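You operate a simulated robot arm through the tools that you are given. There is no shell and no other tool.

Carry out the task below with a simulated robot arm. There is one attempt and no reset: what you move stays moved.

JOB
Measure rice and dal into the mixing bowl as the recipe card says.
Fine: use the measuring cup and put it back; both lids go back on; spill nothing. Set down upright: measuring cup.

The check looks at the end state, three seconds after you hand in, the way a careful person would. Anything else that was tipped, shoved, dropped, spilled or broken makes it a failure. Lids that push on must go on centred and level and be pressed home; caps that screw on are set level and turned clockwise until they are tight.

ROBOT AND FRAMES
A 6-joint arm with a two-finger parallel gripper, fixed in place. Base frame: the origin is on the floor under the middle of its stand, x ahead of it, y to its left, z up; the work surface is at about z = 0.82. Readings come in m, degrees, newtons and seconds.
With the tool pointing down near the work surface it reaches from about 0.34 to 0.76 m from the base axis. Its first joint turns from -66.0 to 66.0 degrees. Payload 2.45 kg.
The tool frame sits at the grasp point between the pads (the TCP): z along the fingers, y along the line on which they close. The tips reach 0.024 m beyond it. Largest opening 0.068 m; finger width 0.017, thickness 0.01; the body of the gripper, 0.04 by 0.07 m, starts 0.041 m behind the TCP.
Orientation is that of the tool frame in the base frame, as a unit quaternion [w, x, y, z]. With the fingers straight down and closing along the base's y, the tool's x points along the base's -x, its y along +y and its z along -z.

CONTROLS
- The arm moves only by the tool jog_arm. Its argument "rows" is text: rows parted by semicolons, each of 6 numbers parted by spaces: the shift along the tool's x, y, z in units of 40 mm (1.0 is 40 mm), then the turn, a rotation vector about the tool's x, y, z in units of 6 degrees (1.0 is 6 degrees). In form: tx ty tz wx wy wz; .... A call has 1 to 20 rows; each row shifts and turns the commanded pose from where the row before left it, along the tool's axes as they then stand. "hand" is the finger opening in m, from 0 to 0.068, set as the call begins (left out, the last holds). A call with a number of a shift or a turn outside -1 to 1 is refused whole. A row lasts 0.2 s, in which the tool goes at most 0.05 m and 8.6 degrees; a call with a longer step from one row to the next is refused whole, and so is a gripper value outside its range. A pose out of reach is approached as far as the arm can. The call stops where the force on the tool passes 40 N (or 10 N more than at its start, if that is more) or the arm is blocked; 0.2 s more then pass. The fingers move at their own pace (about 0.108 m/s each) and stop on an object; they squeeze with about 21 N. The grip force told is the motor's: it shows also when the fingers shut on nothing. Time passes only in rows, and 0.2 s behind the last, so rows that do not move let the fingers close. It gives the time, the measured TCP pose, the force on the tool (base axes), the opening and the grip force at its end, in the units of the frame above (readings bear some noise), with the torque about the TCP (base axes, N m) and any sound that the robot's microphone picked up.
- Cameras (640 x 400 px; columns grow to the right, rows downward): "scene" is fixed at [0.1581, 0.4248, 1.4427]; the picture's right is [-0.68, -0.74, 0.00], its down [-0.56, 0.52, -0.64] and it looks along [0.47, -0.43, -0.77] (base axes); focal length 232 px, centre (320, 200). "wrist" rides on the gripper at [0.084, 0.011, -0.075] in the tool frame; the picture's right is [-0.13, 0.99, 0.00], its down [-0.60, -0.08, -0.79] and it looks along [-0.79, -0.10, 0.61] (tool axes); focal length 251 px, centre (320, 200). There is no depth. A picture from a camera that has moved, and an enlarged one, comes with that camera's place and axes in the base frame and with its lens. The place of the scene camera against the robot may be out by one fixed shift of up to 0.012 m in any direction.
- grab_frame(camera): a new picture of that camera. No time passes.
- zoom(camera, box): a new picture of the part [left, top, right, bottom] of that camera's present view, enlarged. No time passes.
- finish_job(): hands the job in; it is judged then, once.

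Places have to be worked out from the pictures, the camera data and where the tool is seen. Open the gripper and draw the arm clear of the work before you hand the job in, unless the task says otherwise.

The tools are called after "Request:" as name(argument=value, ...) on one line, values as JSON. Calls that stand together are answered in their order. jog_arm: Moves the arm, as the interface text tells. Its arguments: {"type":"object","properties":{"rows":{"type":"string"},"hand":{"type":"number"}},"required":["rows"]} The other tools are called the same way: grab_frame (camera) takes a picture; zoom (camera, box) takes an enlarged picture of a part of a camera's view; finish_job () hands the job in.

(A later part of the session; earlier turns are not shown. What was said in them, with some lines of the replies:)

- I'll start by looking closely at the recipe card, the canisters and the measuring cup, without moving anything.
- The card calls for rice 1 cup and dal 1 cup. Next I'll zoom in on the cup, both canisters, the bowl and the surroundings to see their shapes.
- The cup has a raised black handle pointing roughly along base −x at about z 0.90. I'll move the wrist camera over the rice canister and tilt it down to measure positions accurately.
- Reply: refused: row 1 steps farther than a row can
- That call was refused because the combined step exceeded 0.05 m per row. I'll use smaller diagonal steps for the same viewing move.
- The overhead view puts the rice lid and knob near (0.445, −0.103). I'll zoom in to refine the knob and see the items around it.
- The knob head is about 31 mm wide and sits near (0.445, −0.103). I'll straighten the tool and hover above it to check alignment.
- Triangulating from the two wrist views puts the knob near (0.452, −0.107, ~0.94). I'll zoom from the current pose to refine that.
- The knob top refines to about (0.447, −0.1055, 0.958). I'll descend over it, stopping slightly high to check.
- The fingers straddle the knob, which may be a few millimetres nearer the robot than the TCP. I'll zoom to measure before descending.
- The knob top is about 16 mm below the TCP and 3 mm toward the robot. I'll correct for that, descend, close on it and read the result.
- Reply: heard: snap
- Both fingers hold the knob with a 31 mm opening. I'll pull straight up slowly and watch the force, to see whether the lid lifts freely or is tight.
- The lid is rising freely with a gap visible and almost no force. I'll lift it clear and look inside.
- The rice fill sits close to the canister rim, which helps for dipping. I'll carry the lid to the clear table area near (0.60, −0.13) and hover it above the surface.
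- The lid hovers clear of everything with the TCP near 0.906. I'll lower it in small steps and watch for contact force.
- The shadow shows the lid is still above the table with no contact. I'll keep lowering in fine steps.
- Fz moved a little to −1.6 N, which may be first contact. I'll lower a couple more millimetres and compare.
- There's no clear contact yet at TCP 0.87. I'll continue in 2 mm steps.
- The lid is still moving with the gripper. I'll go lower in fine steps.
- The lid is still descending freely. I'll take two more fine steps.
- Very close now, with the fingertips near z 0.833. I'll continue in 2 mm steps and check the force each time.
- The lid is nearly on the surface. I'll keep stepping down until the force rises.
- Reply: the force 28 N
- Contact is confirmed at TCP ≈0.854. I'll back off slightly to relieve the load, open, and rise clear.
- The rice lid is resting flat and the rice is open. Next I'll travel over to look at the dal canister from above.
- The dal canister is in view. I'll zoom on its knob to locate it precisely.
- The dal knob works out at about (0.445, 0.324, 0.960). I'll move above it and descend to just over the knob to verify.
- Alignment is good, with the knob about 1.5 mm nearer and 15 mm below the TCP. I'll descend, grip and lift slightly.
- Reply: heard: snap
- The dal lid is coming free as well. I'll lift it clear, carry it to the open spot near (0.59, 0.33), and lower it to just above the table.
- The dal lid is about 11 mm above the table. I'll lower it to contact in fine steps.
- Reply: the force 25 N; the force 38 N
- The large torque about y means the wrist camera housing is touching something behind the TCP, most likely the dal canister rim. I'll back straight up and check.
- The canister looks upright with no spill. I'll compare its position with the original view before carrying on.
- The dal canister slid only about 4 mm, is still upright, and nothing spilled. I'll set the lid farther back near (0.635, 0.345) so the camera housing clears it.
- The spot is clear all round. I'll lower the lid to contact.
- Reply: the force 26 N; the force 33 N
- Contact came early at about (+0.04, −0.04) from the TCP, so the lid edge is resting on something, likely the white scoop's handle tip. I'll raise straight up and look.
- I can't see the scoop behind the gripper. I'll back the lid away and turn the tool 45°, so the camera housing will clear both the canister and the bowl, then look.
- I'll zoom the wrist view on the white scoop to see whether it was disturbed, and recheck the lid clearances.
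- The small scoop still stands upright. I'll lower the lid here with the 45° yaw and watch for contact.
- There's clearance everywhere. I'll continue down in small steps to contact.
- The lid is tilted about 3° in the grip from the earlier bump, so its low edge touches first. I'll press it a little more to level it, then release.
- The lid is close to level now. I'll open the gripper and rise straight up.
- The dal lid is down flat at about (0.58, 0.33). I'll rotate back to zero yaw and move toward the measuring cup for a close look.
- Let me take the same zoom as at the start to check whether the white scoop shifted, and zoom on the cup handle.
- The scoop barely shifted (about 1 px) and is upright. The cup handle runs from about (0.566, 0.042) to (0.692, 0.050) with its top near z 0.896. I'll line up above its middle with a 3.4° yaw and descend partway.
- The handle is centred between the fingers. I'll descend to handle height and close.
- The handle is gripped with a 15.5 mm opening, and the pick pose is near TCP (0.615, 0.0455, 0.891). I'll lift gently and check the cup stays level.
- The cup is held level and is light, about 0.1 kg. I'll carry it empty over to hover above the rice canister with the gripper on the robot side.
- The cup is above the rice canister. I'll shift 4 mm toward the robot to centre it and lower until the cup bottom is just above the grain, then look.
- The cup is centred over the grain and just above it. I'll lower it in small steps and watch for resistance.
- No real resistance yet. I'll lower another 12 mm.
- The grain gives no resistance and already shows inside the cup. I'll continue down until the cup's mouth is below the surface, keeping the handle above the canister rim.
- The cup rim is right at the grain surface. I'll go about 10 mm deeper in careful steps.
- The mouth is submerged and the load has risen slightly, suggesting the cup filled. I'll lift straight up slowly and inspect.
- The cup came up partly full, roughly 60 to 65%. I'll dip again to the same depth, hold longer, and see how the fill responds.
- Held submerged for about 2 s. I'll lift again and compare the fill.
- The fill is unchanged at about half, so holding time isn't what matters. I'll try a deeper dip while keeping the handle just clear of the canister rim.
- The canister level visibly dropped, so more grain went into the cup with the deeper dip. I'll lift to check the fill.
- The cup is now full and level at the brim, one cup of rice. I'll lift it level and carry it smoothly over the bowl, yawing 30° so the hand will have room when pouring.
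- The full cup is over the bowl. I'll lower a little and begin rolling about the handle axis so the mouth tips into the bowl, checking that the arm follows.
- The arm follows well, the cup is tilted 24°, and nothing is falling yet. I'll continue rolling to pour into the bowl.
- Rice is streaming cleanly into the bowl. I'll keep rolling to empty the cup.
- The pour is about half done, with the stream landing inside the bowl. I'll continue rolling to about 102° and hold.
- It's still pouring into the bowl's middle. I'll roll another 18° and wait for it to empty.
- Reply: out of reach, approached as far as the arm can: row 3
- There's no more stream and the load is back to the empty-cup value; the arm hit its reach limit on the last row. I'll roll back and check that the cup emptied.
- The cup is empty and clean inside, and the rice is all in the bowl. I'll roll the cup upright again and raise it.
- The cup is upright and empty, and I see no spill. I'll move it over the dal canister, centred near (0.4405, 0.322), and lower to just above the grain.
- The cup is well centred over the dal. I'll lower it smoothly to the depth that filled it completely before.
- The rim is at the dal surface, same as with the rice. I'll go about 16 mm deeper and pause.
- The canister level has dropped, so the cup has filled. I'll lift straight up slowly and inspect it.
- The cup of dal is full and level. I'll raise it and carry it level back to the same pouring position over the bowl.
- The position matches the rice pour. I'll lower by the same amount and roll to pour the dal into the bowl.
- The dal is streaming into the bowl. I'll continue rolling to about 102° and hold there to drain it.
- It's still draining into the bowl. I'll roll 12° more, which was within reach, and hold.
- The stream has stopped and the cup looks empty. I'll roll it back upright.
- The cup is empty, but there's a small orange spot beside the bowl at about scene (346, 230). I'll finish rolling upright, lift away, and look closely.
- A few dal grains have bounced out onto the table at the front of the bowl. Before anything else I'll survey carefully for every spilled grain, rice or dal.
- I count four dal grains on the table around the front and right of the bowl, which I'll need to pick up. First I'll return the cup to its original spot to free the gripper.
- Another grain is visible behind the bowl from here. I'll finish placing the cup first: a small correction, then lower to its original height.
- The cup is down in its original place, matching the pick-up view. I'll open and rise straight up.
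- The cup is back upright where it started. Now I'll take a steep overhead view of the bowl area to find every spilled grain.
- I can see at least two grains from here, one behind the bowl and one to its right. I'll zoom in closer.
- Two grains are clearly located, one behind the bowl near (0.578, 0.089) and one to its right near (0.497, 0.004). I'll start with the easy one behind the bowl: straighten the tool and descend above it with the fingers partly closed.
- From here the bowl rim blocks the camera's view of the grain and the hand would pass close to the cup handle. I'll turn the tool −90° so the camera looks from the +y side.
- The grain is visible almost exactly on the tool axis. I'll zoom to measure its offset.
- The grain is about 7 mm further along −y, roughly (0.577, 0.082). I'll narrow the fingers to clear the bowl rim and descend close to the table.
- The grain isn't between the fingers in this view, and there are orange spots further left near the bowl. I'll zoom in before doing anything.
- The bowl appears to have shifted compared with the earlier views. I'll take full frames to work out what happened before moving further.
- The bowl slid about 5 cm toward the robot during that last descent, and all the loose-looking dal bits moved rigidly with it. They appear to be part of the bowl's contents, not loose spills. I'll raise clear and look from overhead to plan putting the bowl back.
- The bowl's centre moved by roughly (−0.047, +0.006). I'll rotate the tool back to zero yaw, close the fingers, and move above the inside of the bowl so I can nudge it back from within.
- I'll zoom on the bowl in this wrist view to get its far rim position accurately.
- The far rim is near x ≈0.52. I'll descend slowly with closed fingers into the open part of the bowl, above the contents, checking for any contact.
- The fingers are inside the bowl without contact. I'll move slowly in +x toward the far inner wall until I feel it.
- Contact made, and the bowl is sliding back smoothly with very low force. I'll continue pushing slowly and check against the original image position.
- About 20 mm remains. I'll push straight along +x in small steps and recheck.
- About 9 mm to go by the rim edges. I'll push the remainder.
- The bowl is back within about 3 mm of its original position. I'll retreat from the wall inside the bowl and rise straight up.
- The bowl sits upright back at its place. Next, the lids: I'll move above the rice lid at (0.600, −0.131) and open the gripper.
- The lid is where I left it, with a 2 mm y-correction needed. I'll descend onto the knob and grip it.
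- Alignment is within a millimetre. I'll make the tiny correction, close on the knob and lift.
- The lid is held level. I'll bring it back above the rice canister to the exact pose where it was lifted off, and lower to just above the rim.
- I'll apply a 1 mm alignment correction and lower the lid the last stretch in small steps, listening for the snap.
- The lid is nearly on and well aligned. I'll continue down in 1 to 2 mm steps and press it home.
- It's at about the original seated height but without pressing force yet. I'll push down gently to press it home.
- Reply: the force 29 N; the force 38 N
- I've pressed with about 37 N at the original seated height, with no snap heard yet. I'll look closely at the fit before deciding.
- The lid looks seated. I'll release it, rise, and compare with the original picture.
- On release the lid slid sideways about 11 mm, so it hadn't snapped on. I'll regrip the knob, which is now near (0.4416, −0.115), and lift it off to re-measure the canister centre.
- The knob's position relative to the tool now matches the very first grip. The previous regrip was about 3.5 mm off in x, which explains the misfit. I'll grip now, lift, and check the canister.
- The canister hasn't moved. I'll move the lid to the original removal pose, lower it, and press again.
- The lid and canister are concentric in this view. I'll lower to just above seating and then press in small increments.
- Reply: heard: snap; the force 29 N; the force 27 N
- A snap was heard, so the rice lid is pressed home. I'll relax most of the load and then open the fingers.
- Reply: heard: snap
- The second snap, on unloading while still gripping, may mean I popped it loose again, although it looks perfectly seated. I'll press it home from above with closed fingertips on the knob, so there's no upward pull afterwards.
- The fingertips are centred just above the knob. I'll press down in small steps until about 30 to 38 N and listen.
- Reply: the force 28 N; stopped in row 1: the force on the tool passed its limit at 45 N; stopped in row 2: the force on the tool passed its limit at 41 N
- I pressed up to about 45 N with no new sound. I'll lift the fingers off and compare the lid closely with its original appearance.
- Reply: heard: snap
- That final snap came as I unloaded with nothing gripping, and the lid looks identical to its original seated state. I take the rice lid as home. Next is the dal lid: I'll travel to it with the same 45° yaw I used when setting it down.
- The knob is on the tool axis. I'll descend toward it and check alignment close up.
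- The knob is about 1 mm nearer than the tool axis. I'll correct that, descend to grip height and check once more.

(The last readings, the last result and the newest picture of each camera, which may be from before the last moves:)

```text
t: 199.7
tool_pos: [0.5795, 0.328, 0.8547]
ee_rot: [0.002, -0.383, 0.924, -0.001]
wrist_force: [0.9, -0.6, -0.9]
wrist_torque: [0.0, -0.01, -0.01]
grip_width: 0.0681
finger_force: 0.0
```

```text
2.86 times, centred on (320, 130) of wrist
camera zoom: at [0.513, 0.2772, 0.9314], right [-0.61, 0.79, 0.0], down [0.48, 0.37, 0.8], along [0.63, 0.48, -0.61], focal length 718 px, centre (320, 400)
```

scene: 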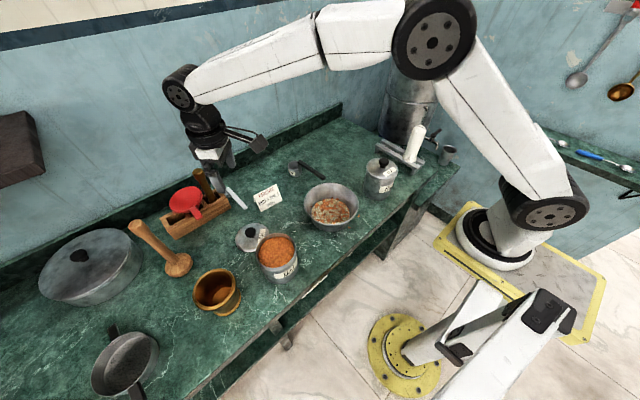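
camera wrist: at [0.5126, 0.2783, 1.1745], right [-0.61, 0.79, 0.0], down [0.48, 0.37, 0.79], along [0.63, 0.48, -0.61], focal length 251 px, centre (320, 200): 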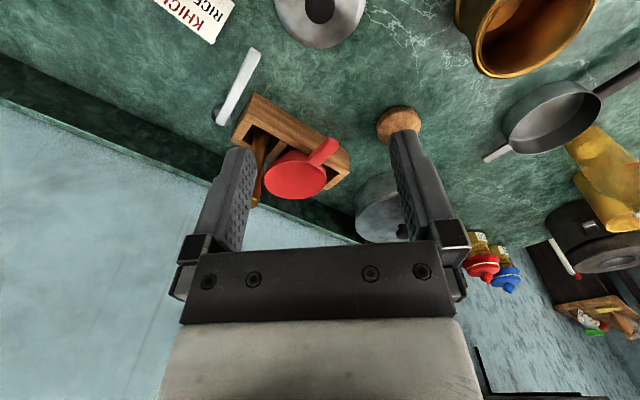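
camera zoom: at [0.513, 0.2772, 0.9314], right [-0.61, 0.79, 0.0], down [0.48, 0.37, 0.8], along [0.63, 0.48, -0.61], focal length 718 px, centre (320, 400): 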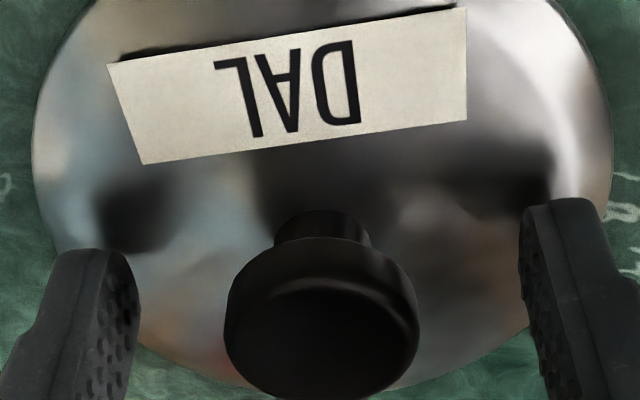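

This is within about 0.8 mm of the reference grip view. I'll nudge, close, and lift.

Request:
jog_arm(rows="0.02 0 0.02 0 0 0; 0 0 0 0 0 0")

Request:
jog_arm(rows="0 0 0 0 0 0; 0 0 0 0 0 0; 0 0 0 0 0 0; 0 0 0 0 0 0", hand=0.0)

Request:
zoom(camera="wrist", box=[220, 60, 420, 200])

Request:
jog_arm(rows="0 0 -0.2 0 0 0; 0 0 -0.6 0 0 0; 0 0 -0.9 0 0 0; 0 0 -0.9 0 0 0; 0 0 -0.9 0 0 0; 0 0 -0.9 0 0 0; 0 0 -0.6 0 0 0; 0 0 0 0 0 1; 0 0 0 0 0 1; 0 0 0 0 0 1; 0 0 0 0 0 1; 0 0 0 0 0 1; 0 0 0 0 0 1; 0 0 0 0 0 1; 0 0 0 0 0 0.5; 0 0 0 0 0 0")

Request:
grab_frame(camera="wrist")

```text
t: 200.3
tool_pos: [0.5795, 0.3289, 0.8544]
ee_rot: [0.001, -0.382, 0.924, -0.002]
wrist_force: [0.2, 0.7, -0.2]
wrist_torque: [0.0, 0.01, -0.03]
grip_width: 0.068
finger_force: 0.0
```

```text
t: 201.3
tool_pos: [0.5798, 0.3278, 0.8543]
ee_rot: [0.003, -0.383, 0.924, -0.001]
wrist_force: [-0.1, 0.5, 0.3]
wrist_torque: [0.06, 0.02, 0.0]
grip_width: 0.031
finger_force: 20.8
```

```text
2.86 times, centred on (320, 130) of wrist
camera zoom: at [0.5122, 0.2768, 0.9308], right [-0.61, 0.79, 0.0], down [0.48, 0.37, 0.79], along [0.63, 0.48, -0.61], focal length 718 px, centre (320, 400)
```

zoom: 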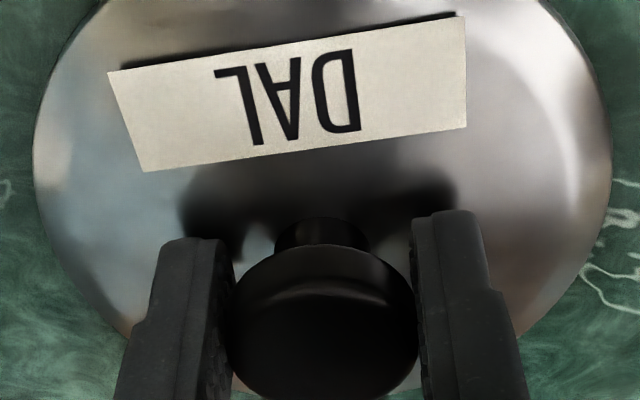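

```text
t: 204.7
tool_pos: [0.5781, 0.3294, 1.0525]
ee_rot: [0.003, 0.001, 1.0, -0.001]
wrist_force: [0.4, -0.6, -0.2]
wrist_torque: [-0.01, -0.01, 0.01]
grip_width: 0.0308
finger_force: 20.9
```

```text
taken
camera wrist: at [0.4943, 0.3402, 1.1303], right [0.13, 0.99, 0.0], down [0.6, -0.08, 0.8], along [0.79, -0.1, -0.61], focal length 251 px, centre (320, 200)
```

wrist: 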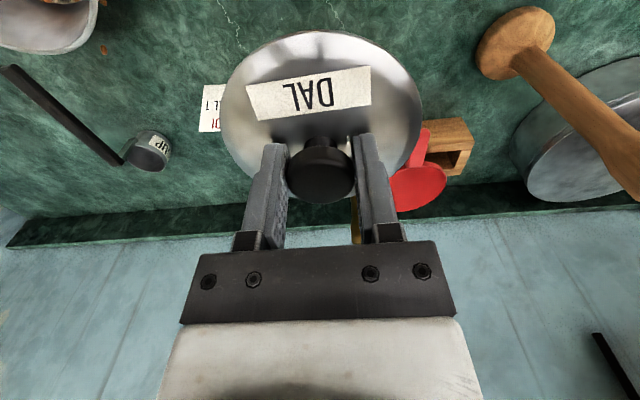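

The lid is in hand with the same relative grip as the successful rice placement. I'll carry it over the dal canister at the reference height and compare concentricity with the rice view.

Request:
jog_arm(rows="0.69 -0.026 0 0 0.05 0; 0.69 -0.026 0 0 0 0; 0.69 -0.026 0 0 0 0; 0.69 -0.026 0 0 0 0; 0.6975 -0.026 0 0 0 0; 0 0 0.6 0 0 0; 0 0 0.6 0 0 0; 0 0 0.545 0 0 0; 0 0 0 0 0 0")

Request:
zoom(camera="wrist", box=[200, 0, 440, 170])

Request:
zoom(camera="scene", box=[235, 215, 315, 290])

```text
t: 206.7
tool_pos: [0.4404, 0.3236, 0.982]
ee_rot: [0.0, 0.0, 1.0, -0.001]
wrist_force: [-0.3, 0.2, -1.5]
wrist_torque: [0.01, 0.01, 0.02]
grip_width: 0.0309
finger_force: 21.1
```

```text
2.35 times, centred on (320, 85) of wrist
camera zoom: at [0.3562, 0.3344, 1.0603], right [0.13, 0.99, 0.0], down [0.6, -0.08, 0.79], along [0.79, -0.1, -0.61], focal length 592 px, centre (320, 471)
```

zoom: 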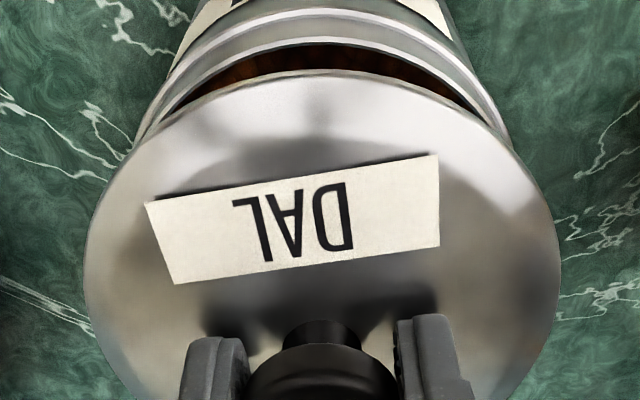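

```text
5.33 times, centred on (275, 252) of scene
camera zoom: at [0.1581, 0.4248, 1.4427], right [-0.68, -0.74, 0.0], down [-0.56, 0.52, -0.64], along [0.47, -0.43, -0.77], focal length 1236 px, centre (560, -80)
```

zoom: 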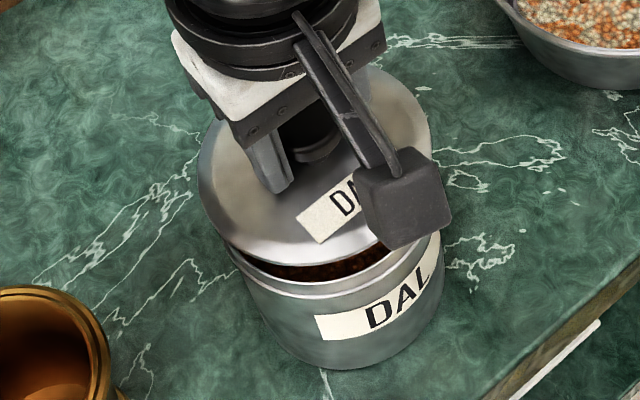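

Compared with the rice view, the dal canister is about 1 mm further along +x than my current position. I'll adjust and re-check at higher zoom.

Request:
jog_arm(rows="-0.028 0 0 0 0 0; 0 0 0 0 0 0")

Request:
zoom(camera="wrist", box=[200, 0, 440, 170])

Request:
zoom(camera="wrist", box=[280, 0, 360, 50])

```text
t: 207.3
tool_pos: [0.4402, 0.3218, 0.9844]
ee_rot: [0.0, 0.0, 1.0, 0.0]
wrist_force: [0.2, -0.1, -0.3]
wrist_torque: [-0.01, 0.03, -0.01]
grip_width: 0.0306
finger_force: 21.0
```

```text
2.35 times, centred on (320, 85) of wrist
camera zoom: at [0.3575, 0.3347, 1.061], right [0.13, 0.99, 0.0], down [0.6, -0.08, 0.79], along [0.79, -0.1, -0.61], focal length 592 px, centre (320, 471)
```

zoom: 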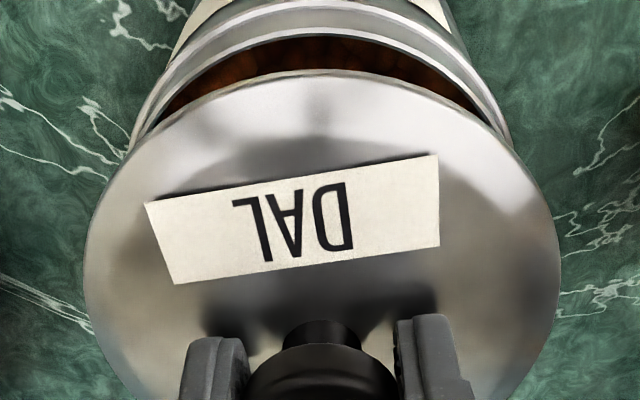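

```text
8.00 times, centred on (320, 25) of wrist
camera zoom: at [0.3575, 0.3347, 1.061], right [0.13, 0.99, 0.0], down [0.6, -0.08, 0.79], along [0.79, -0.1, -0.61], focal length 2012 px, centre (320, 1600)
```

zoom: 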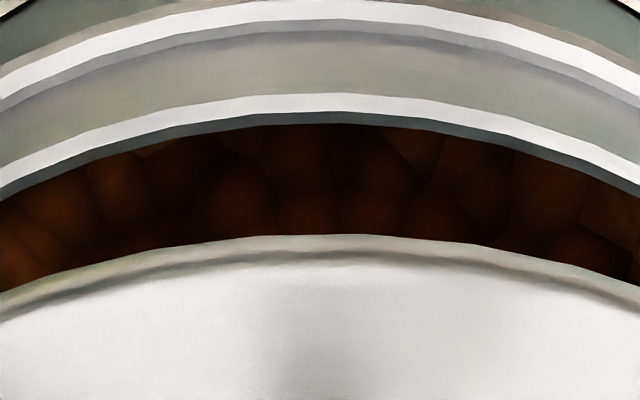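

The alignment now matches the reference. I'll lower and press in small increments until it snaps.

Request:
jog_arm(rows="0 0 0.2 0 0 0; 0 0 0.2 0 0 0; 0 0 0.1 0 0 0; 0 0 0 0 0 0")

Request:
jog_arm(rows="0 0 0.05 0 0 0; 0 0 0.05 0 0 0; 0 0 0 0 0 0; 0 0 0 0 0 0")

Request:
jog_arm(rows="0 0 0.03 0 0 0; 0 0 0 0 0 0; 0 0 0 0 0 0")

Request:
jog_arm(rows="0 0 0.03 0 0 0; 0 0 0 0 0 0; 0 0 0 0 0 0")

```text
t: 208.3
tool_pos: [0.4416, 0.3237, 0.9633]
ee_rot: [0.0, 0.0, 1.0, -0.001]
wrist_force: [-0.7, 0.3, -0.3]
wrist_torque: [-0.02, -0.05, 0.0]
grip_width: 0.0309
finger_force: 21.3
```

```text
t: 209.3
tool_pos: [0.4414, 0.3244, 0.96]
ee_rot: [0.0, 0.0, 1.0, -0.001]
wrist_force: [0.1, -0.6, -0.2]
wrist_torque: [0.01, 0.0, 0.01]
grip_width: 0.0309
finger_force: 21.2
```

```text
t: 210.1
tool_pos: [0.4408, 0.3234, 0.9576]
ee_rot: [0.0, -0.001, 1.0, 0.0]
wrist_force: [0.3, 1.0, 1.0]
wrist_torque: [0.02, -0.01, 0.04]
grip_width: 0.0309
finger_force: 21.0
```

```text
t: 210.9
tool_pos: [0.4411, 0.3237, 0.9585]
ee_rot: [0.0, 0.0, 1.0, -0.001]
wrist_force: [-5.1, -3.6, 20.1]
wrist_torque: [-0.13, -0.05, -0.03]
grip_width: 0.0307
finger_force: 21.3
```

Contact at 20 N, no snap yet. I'll press a little further.

Request:
jog_arm(rows="0 0 0.03 0 0 0; 0 0 0 0 0 0; 0 0 0 0 0 0")

Request:
jog_arm(rows="0 0 0.03 0 0 0; 0 0 0 0 0 0; 0 0 0 0 0 0")

Request:
zoom(camera="scene", box=[235, 215, 315, 290])

```text
t: 211.7
tool_pos: [0.4404, 0.3231, 0.9585]
ee_rot: [0.001, 0.0, 1.0, 0.001]
wrist_force: [-2.9, -5.0, 28.7]
wrist_torque: [-0.14, -0.07, -0.06]
grip_width: 0.0311
finger_force: 20.9
```

```text
t: 212.5
tool_pos: [0.4418, 0.3239, 0.9582]
ee_rot: [0.001, 0.0, 1.0, 0.0]
wrist_force: [-0.8, -2.3, 28.4]
wrist_torque: [-0.11, -0.05, -0.02]
grip_width: 0.0308
finger_force: 20.8
```

```text
5.33 times, centred on (275, 252) of scene
camera zoom: at [0.1577, 0.4244, 1.4429], right [-0.68, -0.74, 0.0], down [-0.56, 0.52, -0.64], along [0.47, -0.43, -0.77], focal length 1236 px, centre (560, -80)
```

zoom: 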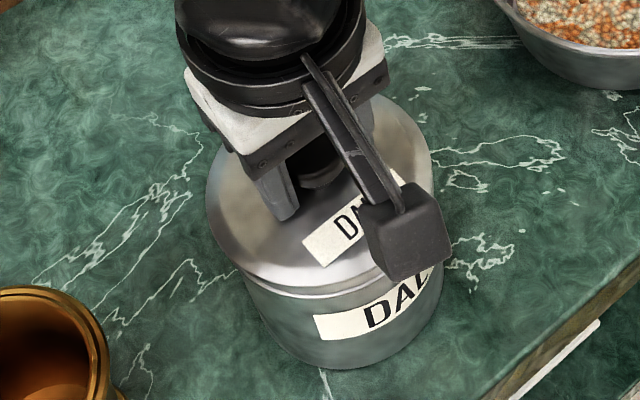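

Load is steady at 28 N with no snap. For the rice lid, the final snap came on unloading without any grip, so I'll open the fingers here without pulling up and see.

Request:
jog_arm(rows="0 0 -0.025 0 0 0; 0 0 0 0 0 0")

Request:
jog_arm(rows="0 0 0 0 0 0; 0 0 0 0 0 0; 0 0 0 0 0 0", hand=0.068)

Request:
zoom(camera="wrist", box=[200, 40, 440, 200])

```text
t: 213.1
tool_pos: [0.4412, 0.3228, 0.9571]
ee_rot: [0.0, 0.0, 1.0, 0.001]
wrist_force: [3.3, -1.2, 20.2]
wrist_torque: [0.04, -0.23, 0.02]
grip_width: 0.0309
finger_force: 21.2
```

```text
t: 213.9
tool_pos: [0.4402, 0.3237, 0.9567]
ee_rot: [0.001, 0.001, 1.0, -0.001]
wrist_force: [-1.0, -3.0, 22.0]
wrist_torque: [0.05, 0.01, 0.0]
grip_width: 0.0571
finger_force: 0.1
```

```text
2.50 times, centred on (320, 120) of wrist
camera zoom: at [0.3572, 0.3347, 1.0334], right [0.13, 0.99, 0.0], down [0.6, -0.08, 0.79], along [0.79, -0.1, -0.61], focal length 629 px, centre (320, 400)
```

zoom: 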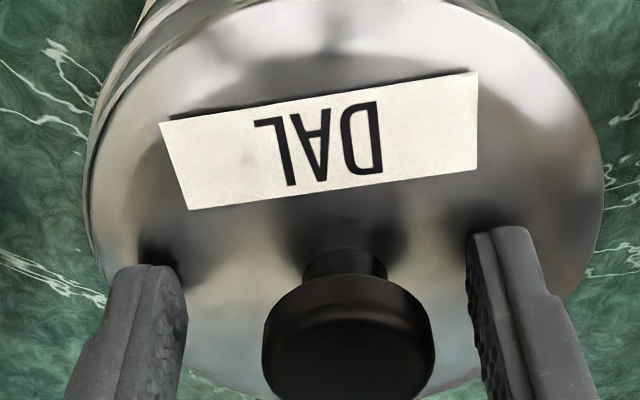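

The fingertips were touching the lid top, and opening dragged the lid about 5 mm. I'll unload by rising 6 mm, then close again, which recentres the knob in y with the tips clear of the lid.

Request:
jog_arm(rows="0 0 -0.08 0 0 0; 0 0 -0.07 0 0 0; 0 0 0 0 0 0; 0 0 0 0 0 0")

Request:
zoom(camera="wrist", box=[200, 40, 440, 200])

Request:
zoom(camera="scene", box=[235, 215, 315, 290])

```text
t: 214.9
tool_pos: [0.4421, 0.3235, 0.9633]
ee_rot: [-0.001, 0.001, 1.0, -0.001]
wrist_force: [1.0, 0.4, 0.3]
wrist_torque: [0.02, -0.03, 0.02]
grip_width: 0.0681
finger_force: 0.1
```

```text
2.50 times, centred on (320, 120) of wrist
camera zoom: at [0.3578, 0.3347, 1.0395], right [0.13, 0.99, 0.0], down [0.6, -0.08, 0.79], along [0.79, -0.1, -0.61], focal length 629 px, centre (320, 400)
```

zoom: 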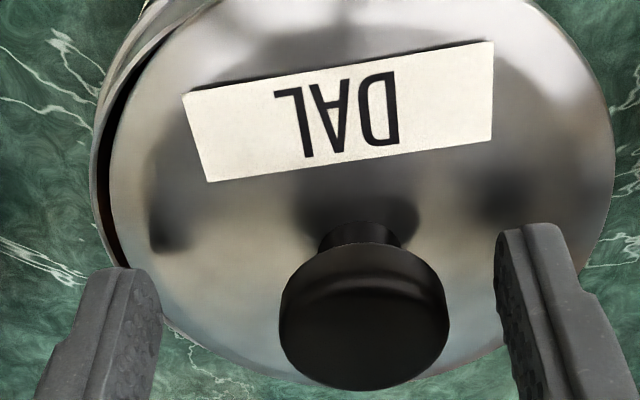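

```text
5.33 times, centred on (275, 252) of scene
camera zoom: at [0.1581, 0.4248, 1.4427], right [-0.68, -0.74, 0.0], down [-0.56, 0.52, -0.64], along [0.47, -0.43, -0.77], focal length 1236 px, centre (560, -80)
```

zoom: 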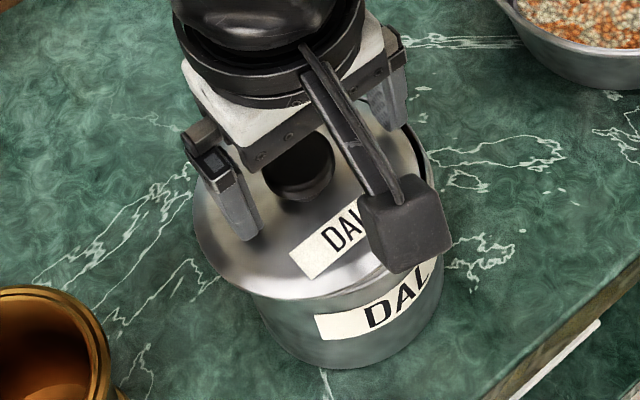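

The lid is about 9 mm off in y, with x still good. I'll shift over, grip the knob a little higher so the fingertips stay clear of the lid, lift and re-place it.

Request:
jog_arm(rows="0 0.2175 0 0 0 0; 0 0 0 0 0 0")

Request:
jog_arm(rows="0 0 0 0 0 0; 0 0 0 0 0 0; 0 0 0 0 0 0; 0 0 0 0 0 0", hand=0.0)

Request:
zoom(camera="wrist", box=[220, 60, 420, 200])

Request:
jog_arm(rows="0 0 -0.15 0 0 0; 0 0 -0.3 0 0 0; 0 0 -0.3 0 0 0; 0 0 0 0 0 0")

Request:
zoom(camera="wrist", box=[200, 0, 440, 170])

Request:
zoom(camera="scene", box=[235, 205, 315, 290])

```text
t: 215.5
tool_pos: [0.4407, 0.3326, 0.9629]
ee_rot: [0.0, 0.0, 1.0, -0.001]
wrist_force: [-1.1, -1.1, 0.3]
wrist_torque: [0.01, -0.02, 0.01]
grip_width: 0.0682
finger_force: 0.0
```

```text
t: 216.5
tool_pos: [0.441, 0.3311, 0.9632]
ee_rot: [0.0, 0.0, 1.0, 0.0]
wrist_force: [-0.3, 0.4, 1.7]
wrist_torque: [0.11, 0.0, -0.03]
grip_width: 0.031
finger_force: 21.2
```

```text
2.86 times, centred on (320, 130) of wrist
camera zoom: at [0.3577, 0.3437, 1.0399], right [0.13, 0.99, 0.0], down [0.6, -0.08, 0.79], along [0.79, -0.1, -0.61], focal length 718 px, centre (320, 400)
```

zoom: 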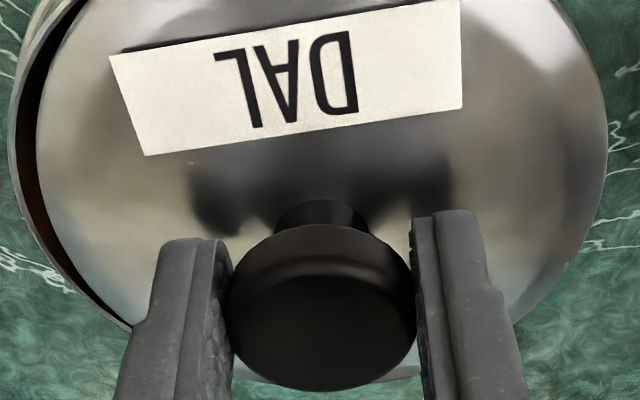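

```text
t: 217.5
tool_pos: [0.4407, 0.3314, 0.9925]
ee_rot: [-0.001, 0.0, 1.0, -0.001]
wrist_force: [0.1, -0.5, -0.6]
wrist_torque: [0.01, 0.0, -0.01]
grip_width: 0.0309
finger_force: 20.7
```

```text
2.35 times, centred on (320, 85) of wrist
camera zoom: at [0.3572, 0.3432, 1.0698], right [0.13, 0.99, 0.0], down [0.6, -0.08, 0.79], along [0.79, -0.1, -0.61], focal length 592 px, centre (320, 471)
```

zoom: 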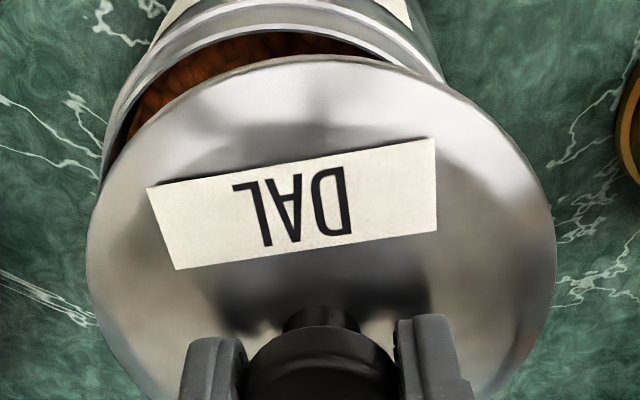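

```text
4.71 times, centred on (275, 248) of scene
camera zoom: at [0.1581, 0.4248, 1.4427], right [-0.68, -0.74, 0.0], down [-0.56, 0.52, -0.64], along [0.47, -0.43, -0.77], focal length 1090 px, centre (532, -24)
```

zoom: 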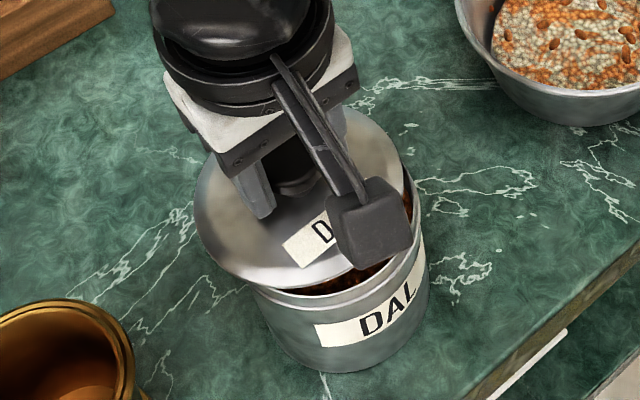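

The lid is lifted and roughly level. I'll shift back to the canister centre and compare the rim arcs with the earlier aligned view.

Request:
jog_arm(rows="-0.01 -0.2125 0.2 0 0 0; 0 0 0 0 0 0")

Request:
zoom(camera="wrist", box=[280, 0, 360, 50])

Request:
zoom(camera="wrist", box=[200, 0, 440, 170])

```text
t: 218.1
tool_pos: [0.4407, 0.3232, 0.9842]
ee_rot: [0.0, 0.0, 1.0, 0.0]
wrist_force: [0.7, 0.7, 0.0]
wrist_torque: [0.02, 0.04, 0.01]
grip_width: 0.031
finger_force: 21.5
```

```text
8.00 times, centred on (320, 25) of wrist
camera zoom: at [0.3578, 0.335, 1.0614], right [0.13, 0.99, 0.0], down [0.6, -0.08, 0.79], along [0.79, -0.1, -0.61], focal length 2012 px, centre (320, 1600)
```

zoom: 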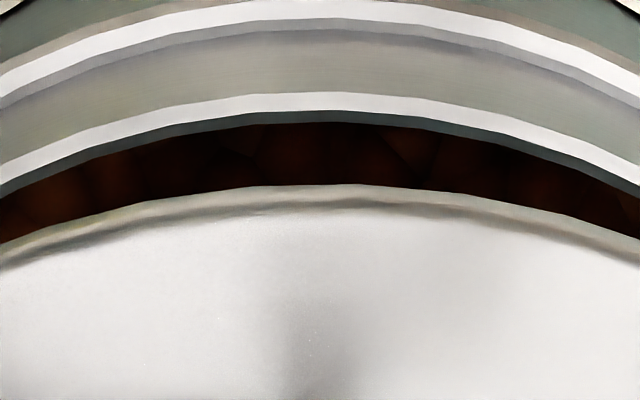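

```text
2.35 times, centred on (320, 85) of wrist
camera zoom: at [0.3578, 0.335, 1.0614], right [0.13, 0.99, 0.0], down [0.6, -0.08, 0.79], along [0.79, -0.1, -0.61], focal length 592 px, centre (320, 471)
```

zoom: 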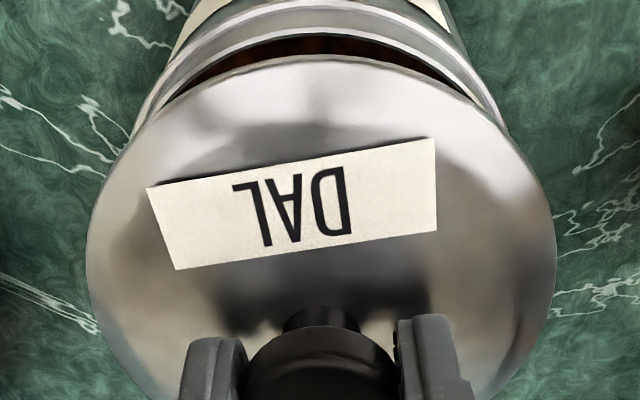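

The rim arcs match the earlier aligned view, so the canister hasn't moved. I'll lower the lid onto the rim gently.

Request:
jog_arm(rows="0 0 0.2 0 0 0; 0 0 0.2 0 0 0; 0 0 0 0 0 0; 0 0 0 0 0 0")

Request:
jog_arm(rows="0 0 0.04 0 0 0; 0 0 0 0 0 0; 0 0 0 0 0 0")

Request:
jog_arm(rows="0 0 0.04 0 0 0; 0 0 0 0 0 0; 0 0 0 0 0 0")

Request:
jog_arm(rows="0 0 0.04 0 0 0; 0 0 0 0 0 0; 0 0 0 0 0 0")

```text
t: 219.1
tool_pos: [0.4417, 0.3244, 0.9684]
ee_rot: [0.0, -0.001, 1.0, -0.001]
wrist_force: [0.7, -0.2, -0.6]
wrist_torque: [-0.03, 0.0, 0.0]
grip_width: 0.031
finger_force: 20.6
```

```text
t: 219.9
tool_pos: [0.4416, 0.3244, 0.9663]
ee_rot: [-0.001, 0.0, 1.0, -0.001]
wrist_force: [0.0, 0.4, 0.1]
wrist_torque: [0.04, 0.01, -0.01]
grip_width: 0.0312
finger_force: 20.5
```

```text
t: 220.7
tool_pos: [0.4418, 0.3233, 0.9652]
ee_rot: [0.0, -0.001, 1.0, -0.001]
wrist_force: [1.2, 0.0, -0.9]
wrist_torque: [-0.01, 0.01, 0.02]
grip_width: 0.0307
finger_force: 21.2
```

```text
t: 221.5
tool_pos: [0.4412, 0.3239, 0.9643]
ee_rot: [-0.001, 0.001, 1.0, -0.001]
wrist_force: [-0.2, -0.7, -0.8]
wrist_torque: [0.02, -0.01, 0.0]
grip_width: 0.0307
finger_force: 21.0
```

No contact yet. I'll take a few more fine steps.

Request:
jog_arm(rows="0 0 0.03 0 0 0; 0 0 0 0 0 0; 0 0 0 0 0 0")

Request:
jog_arm(rows="0 0 0.03 0 0 0; 0 0 0 0 0 0; 0 0 0 0 0 0")

Request:
jog_arm(rows="0 0 0.03 0 0 0; 0 0 0 0 0 0; 0 0 0 0 0 0")

```text
t: 222.3
tool_pos: [0.4408, 0.3247, 0.9627]
ee_rot: [0.0, 0.0, 1.0, -0.001]
wrist_force: [-8.2, -6.4, 19.2]
wrist_torque: [-0.22, 0.16, -0.04]
grip_width: 0.0309
finger_force: 21.1
heard: snap
```

```text
t: 223.1
tool_pos: [0.4412, 0.3244, 0.9618]
ee_rot: [0.001, 0.0, 1.0, 0.0]
wrist_force: [-8.2, -7.3, 26.5]
wrist_torque: [-0.2, -0.13, -0.08]
grip_width: 0.0306
finger_force: 21.1
```

```text
t: 223.9
tool_pos: [0.4424, 0.3234, 0.961]
ee_rot: [0.001, 0.0, 1.0, 0.0]
wrist_force: [-1.5, -7.0, 25.8]
wrist_torque: [-0.22, -0.13, -0.03]
grip_width: 0.0309
finger_force: 20.6
```

Snap heard: the dal lid engaged. I'll relax slightly, less than 1 mm so I don't pull, then open the fingers with the tips clear of the lid.

Request:
jog_arm(rows="0 0 -0.018 0 0 0; 0 0 0 0 0 0")

Request:
jog_arm(rows="0 0 0 0 0 0; 0 0 0 0 0 0; 0 0 0 0 0 0", hand=0.068)

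Request:
zoom(camera="wrist", box=[200, 40, 440, 200])

```text
t: 224.5
tool_pos: [0.442, 0.3234, 0.9615]
ee_rot: [0.0, 0.0, 1.0, 0.0]
wrist_force: [2.9, -4.2, 16.3]
wrist_torque: [-0.08, -0.18, -0.04]
grip_width: 0.0309
finger_force: 20.9
```

```text
t: 225.3
tool_pos: [0.4428, 0.3241, 0.961]
ee_rot: [-0.001, 0.0, 1.0, -0.001]
wrist_force: [-0.7, 0.0, -0.4]
wrist_torque: [-0.02, -0.03, 0.0]
grip_width: 0.0683
finger_force: 0.0
```

```text
2.50 times, centred on (320, 120) of wrist
camera zoom: at [0.3581, 0.3351, 1.0375], right [0.13, 0.99, 0.0], down [0.6, -0.08, 0.79], along [0.79, -0.1, -0.61], focal length 629 px, centre (320, 400)
```

zoom: 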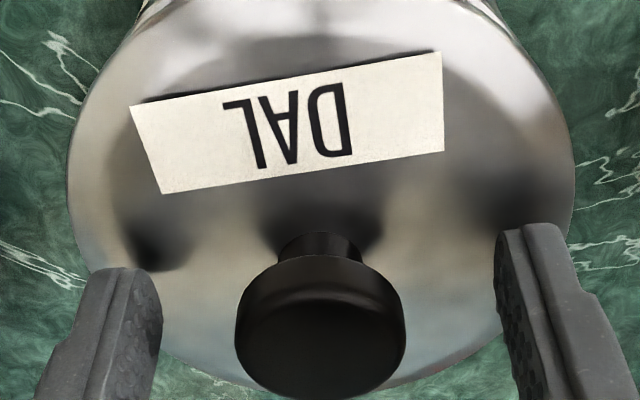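

The lid stayed centred and no force remains. I'll rise and compare it with the original picture.

Request:
jog_arm(rows="0 0 -0.3 0 0 0; 0 0 -0.8 0 0 0; 0 0 -0.9 0 0 0; 0 0 -0.9 0 0 0; 0 0 -0.9 0 0 0; 0 0 0 0 0 0")

Request:
zoom(camera="scene", box=[235, 220, 315, 290])

Request:
zoom(camera="wrist", box=[240, 0, 400, 110])

Request:
zoom(camera="scene", box=[340, 140, 420, 210])

```text
t: 226.7
tool_pos: [0.4423, 0.3236, 1.1137]
ee_rot: [-0.001, -0.001, 1.0, 0.0]
wrist_force: [0.3, 0.5, -0.9]
wrist_torque: [-0.02, 0.0, 0.04]
grip_width: 0.0681
finger_force: 0.1
```

```text
5.71 times, centred on (275, 255) of scene
camera zoom: at [0.1581, 0.4248, 1.4427], right [-0.68, -0.74, 0.0], down [-0.56, 0.52, -0.64], along [0.47, -0.43, -0.77], focal length 1324 px, centre (577, -114)
```

zoom: 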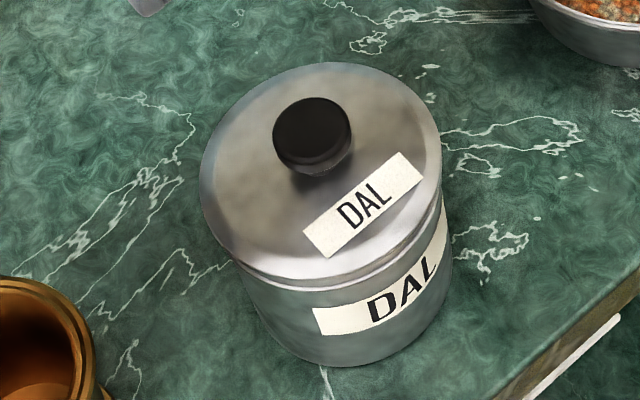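

```text
3.64 times, centred on (320, 55) of wrist
camera zoom: at [0.3588, 0.3346, 1.1903], right [0.13, 0.99, 0.0], down [0.6, -0.08, 0.79], along [0.79, -0.1, -0.61], focal length 914 px, centre (320, 727)
```

zoom: 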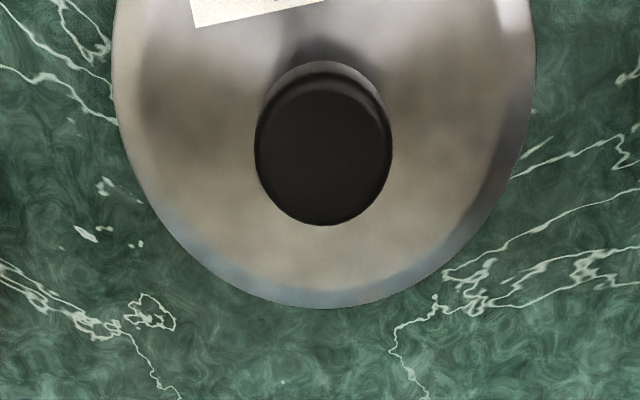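

```text
5.71 times, centred on (380, 175) of scene
camera zoom: at [0.1581, 0.4248, 1.4427], right [-0.68, -0.74, 0.0], down [-0.56, 0.52, -0.64], along [0.47, -0.43, -0.77], focal length 1324 px, centre (-23, 343)
```

zoom: 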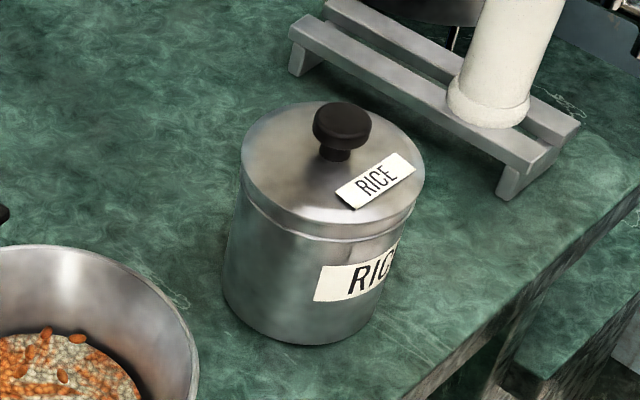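

Both lids look exactly as they did at the start. To be sure about the rice lid, I'll do one gentle confirming press on its knob with closed fingertips.

Request:
jog_arm(rows="-0.004 -0.9766 0 0 0 0; -0.004 -0.9766 0 0 0 0; -0.004 -0.9766 0 0 0 0; -0.004 -0.9766 0 0 0 0; -0.004 -0.9766 0 0 0 0; -0.004 -0.9766 0 0 0 0; -0.004 -0.9766 0 0 0 0; -0.004 -0.9766 0 0 0 0; -0.004 -0.9766 0 0 0 0; -0.004 -0.9766 0 0 0 0; -0.004 -0.9766 0 0 0 0; 0 0 0 0 0 0; 0 0 1 0 0 0; 0 0 1 0 0 0; 0 0 0.9 0 0 0; 0 0 0.2 0 0 0; 0 0 0 0 0 0", hand=0.0)

Request:
zoom(camera="wrist", box=[220, 60, 420, 200])

```text
t: 230.3
tool_pos: [0.4435, -0.1058, 0.9902]
ee_rot: [0.0, 0.0, 1.0, -0.001]
wrist_force: [0.6, 0.0, -0.5]
wrist_torque: [-0.03, 0.03, -0.01]
grip_width: 0.0
finger_force: 21.0
```

```text
2.86 times, centred on (320, 130) of wrist
camera zoom: at [0.3602, -0.0947, 1.0667], right [0.13, 0.99, 0.0], down [0.6, -0.08, 0.79], along [0.79, -0.1, -0.61], focal length 718 px, centre (320, 400)
```

zoom: 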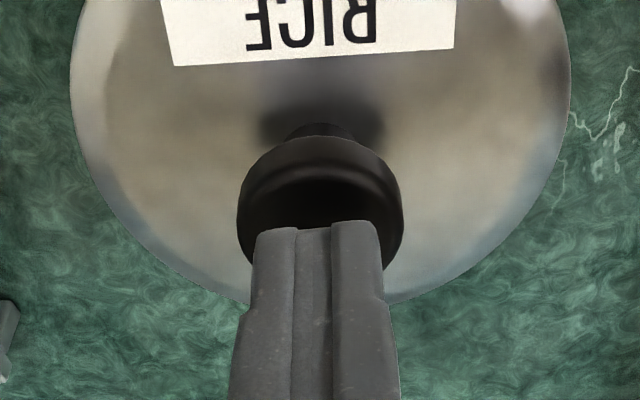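

The fingertips are over the knob again. I'll press gently in small steps, staying well under the limit, and listen.

Request:
jog_arm(rows="0 0 0.06 0 0 0; 0 0 0.06 0 0 0; 0 0 0.03 0 0 0; 0 0 0 0 0 0")

Request:
jog_arm(rows="0 0 0.025 0 0 0; 0 0 0 0 0 0; 0 0 0 0 0 0")

Request:
jog_arm(rows="0 0 0.02 0 0 0; 0 0 0 0 0 0; 0 0 0 0 0 0")

```text
t: 231.3
tool_pos: [0.4438, -0.1078, 0.9847]
ee_rot: [0.0, 0.0, 1.0, -0.001]
wrist_force: [0.6, 0.0, 0.3]
wrist_torque: [-0.01, -0.01, -0.02]
grip_width: 0.0
finger_force: 21.1
```

```text
t: 232.1
tool_pos: [0.4439, -0.1072, 0.9826]
ee_rot: [0.001, 0.0, 1.0, -0.001]
wrist_force: [-0.9, -0.6, 0.0]
wrist_torque: [-0.05, -0.05, 0.02]
grip_width: 0.0
finger_force: 20.8
```

```text
t: 232.9
tool_pos: [0.444, -0.107, 0.9841]
ee_rot: [0.0, 0.0, 1.0, -0.001]
wrist_force: [-3.2, 1.0, 18.4]
wrist_torque: [0.08, 0.12, 0.0]
grip_width: 0.0
finger_force: 20.8
```

18 N and no snap. I'll go a touch further, to about 30 N.

Request:
jog_arm(rows="0 0 0.025 0 0 0; 0 0 0 0 0 0; 0 0 0 0 0 0")

Request:
jog_arm(rows="0 0 -0.06 0 0 0; 0 0 -0.1 0 0 0; 0 0 0 0 0 0")

Request:
jog_arm(rows="0 0 -0.4 0 0 0; 0 0 -0.8 0 0 0; 0 0 -0.8 0 0 0; 0 0 0 0 0 0")

Request:
zoom(camera="scene", box=[350, 145, 410, 205])

```text
t: 233.5
tool_pos: [0.4443, -0.1058, 0.9825]
ee_rot: [0.0, 0.0, 1.0, -0.001]
wrist_force: [-6.2, 1.9, 13.5]
wrist_torque: [0.03, 0.17, 0.01]
grip_width: 0.0
finger_force: 21.2
stopped in row 2: the force on the tool passed its limit at 41 N (the readings are from after the stop); the commanded pose is now the measured one
```

```text
t: 234.3
tool_pos: [0.4449, -0.1072, 0.9892]
ee_rot: [0.001, 0.0, 1.0, -0.001]
wrist_force: [-0.2, 0.8, 0.2]
wrist_torque: [0.04, 0.02, 0.03]
grip_width: 0.0001
finger_force: 21.4
```

```text
t: 235.3
tool_pos: [0.4451, -0.1071, 1.0692]
ee_rot: [0.0, 0.0, 1.0, -0.001]
wrist_force: [0.1, 0.1, 0.4]
wrist_torque: [0.01, 0.02, 0.0]
grip_width: 0.0002
finger_force: 21.2
```

```text
6.67 times, centred on (380, 175) of scene
camera zoom: at [0.1581, 0.4248, 1.4427], right [-0.68, -0.74, 0.0], down [-0.56, 0.52, -0.64], along [0.47, -0.43, -0.77], focal length 1545 px, centre (-80, 367)
```

zoom: 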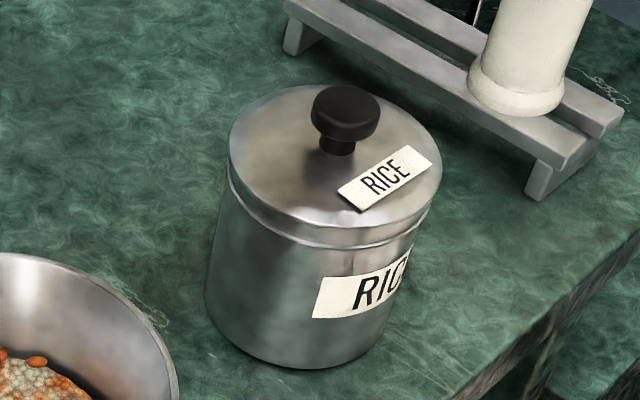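

There was no sound on pressing or unloading, so the rice lid was already fully home. I'll open the gripper, retreat high above the work, and do a last full inspection.

Request:
jog_arm(rows="0 0 -0.9 0 0 0; 0 0 -0.9 0 0 0; 0 0 -0.9 0 0 0; 0.3 0.8 0 0 0 0; 0.3 0.8 0 0 0 0; 0.3 0.8 0 0 0 0; 0.3 0.8 0 0 0 0; 0.3 0.8 0 0 0 0; 0.3 0.8 0 0 0 0; 0 0 0 0 0 0", hand=0.068)

Request:
grab_frame(camera="scene")

Request:
grab_frame(camera="wrist")

Request:
zoom(camera="scene", box=[290, 170, 370, 240])

Request:
zoom(camera="scene", box=[160, 150, 270, 250])

Request:
zoom(camera="wrist", box=[200, 0, 440, 150])

```text
t: 237.5
tool_pos: [0.3714, 0.0861, 1.1768]
ee_rot: [0.001, 0.0, 1.0, 0.0]
wrist_force: [0.0, 0.2, -0.4]
wrist_torque: [-0.03, -0.01, 0.02]
grip_width: 0.0677
finger_force: 0.1
```

```text
taken
```

scene: 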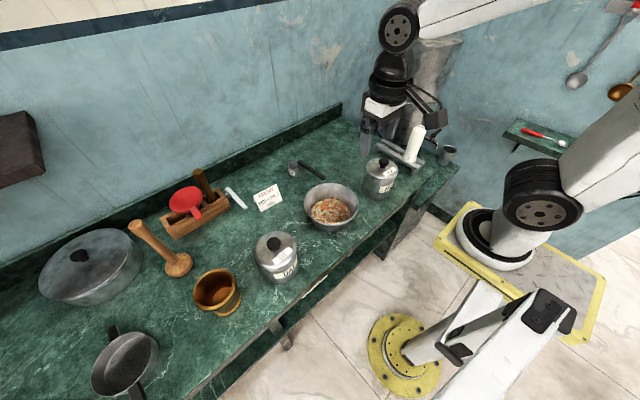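

```text
taken
camera wrist: at [0.2883, 0.0972, 1.2531], right [0.13, 0.99, 0.0], down [0.6, -0.08, 0.79], along [0.79, -0.1, -0.61], focal length 251 px, centre (320, 200)
```

wrist: 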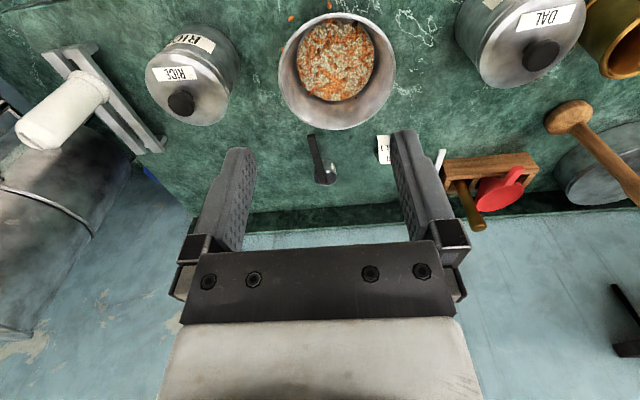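

```text
5.71 times, centred on (330, 205) of scene
camera zoom: at [0.1581, 0.4249, 1.4427], right [-0.68, -0.74, 0.0], down [-0.56, 0.52, -0.64], along [0.47, -0.43, -0.77], focal length 1324 px, centre (263, 171)
```

zoom: 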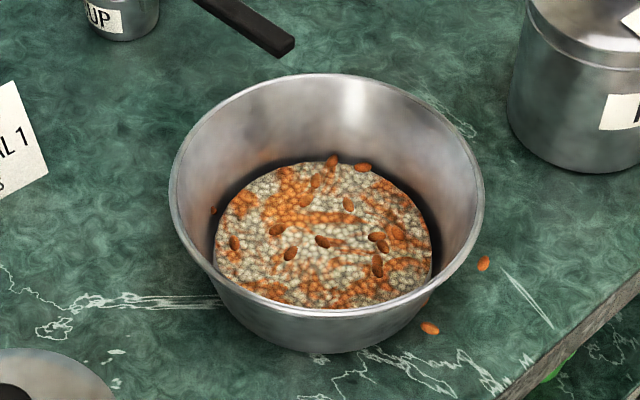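

```text
4.00 times, centred on (215, 200) of scene
camera zoom: at [0.1581, 0.4249, 1.4427], right [-0.68, -0.74, 0.0], down [-0.56, 0.52, -0.64], along [0.47, -0.43, -0.77], focal length 927 px, centre (740, 200)
```

zoom: 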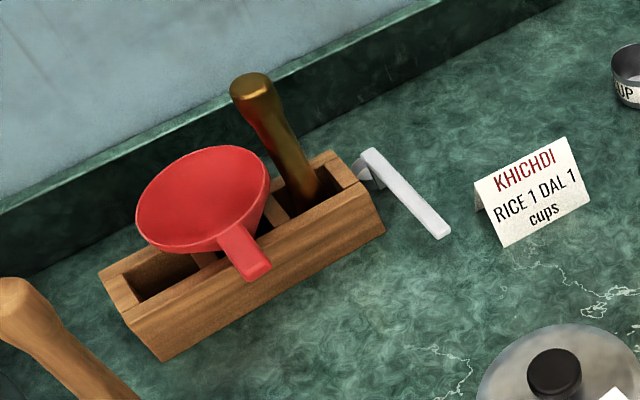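

```text
2.67 times, centred on (320, 75) of wrist
camera zoom: at [0.2883, 0.0972, 1.2531], right [0.13, 0.99, 0.0], down [0.6, -0.08, 0.79], along [0.79, -0.1, -0.61], focal length 670 px, centre (320, 533)
```

zoom: 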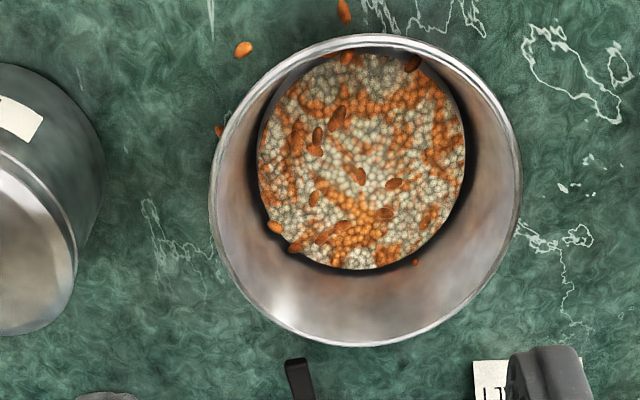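

The final inspection shows everything in order:
- **Bowl:** upright with one cup of rice and one cup of dal.
- **Cup:** upright at its original place.
- **Lids:** both snapped on.
- **Arm:** clear, with the gripper open.

Triangulating the stray-looking bits puts them at the bowl's content height (z≈0.84), moving rigidly with the bowl. They are part of its drawn contents, not grains on the table, so I'm handing in.

Request:
finish_job()

```text
The job is handed in.
```

I handed the job in with one level cup of rice and one level cup of dal in the mixing bowl. The measuring cup is back in its place, standing upright. Both lids were pressed back on, and each snapped shut. The check's verdict hasn't come back.

Some things were moved or bumped along the way:

- **Mixing bowl:** it slid about 5 cm toward the robot while I was working beside it. I pushed it back to within about 5 mm of where it started, and nothing came out of it.
- **Dal canister:** the wrist camera's housing pressed on its rim while I was setting the dal lid down. It shifted about 3–4 mm and stayed upright.
- **White-handled scoop:** the dal lid's edge most likely touched its handle. It moved a few millimetres at most and is still upright.
- **Lids:** each lid slid sideways on my first try at closing, so I placed it again before it snapped on.

About five dal bits appear to lie just outside the bowl in the pictures. They moved exactly with the bowl when it slid, and measured from two camera views they sit at the height of the bowl's contents, above the table. I took them as part of how the contents are drawn, not as spilled grains, and left them.
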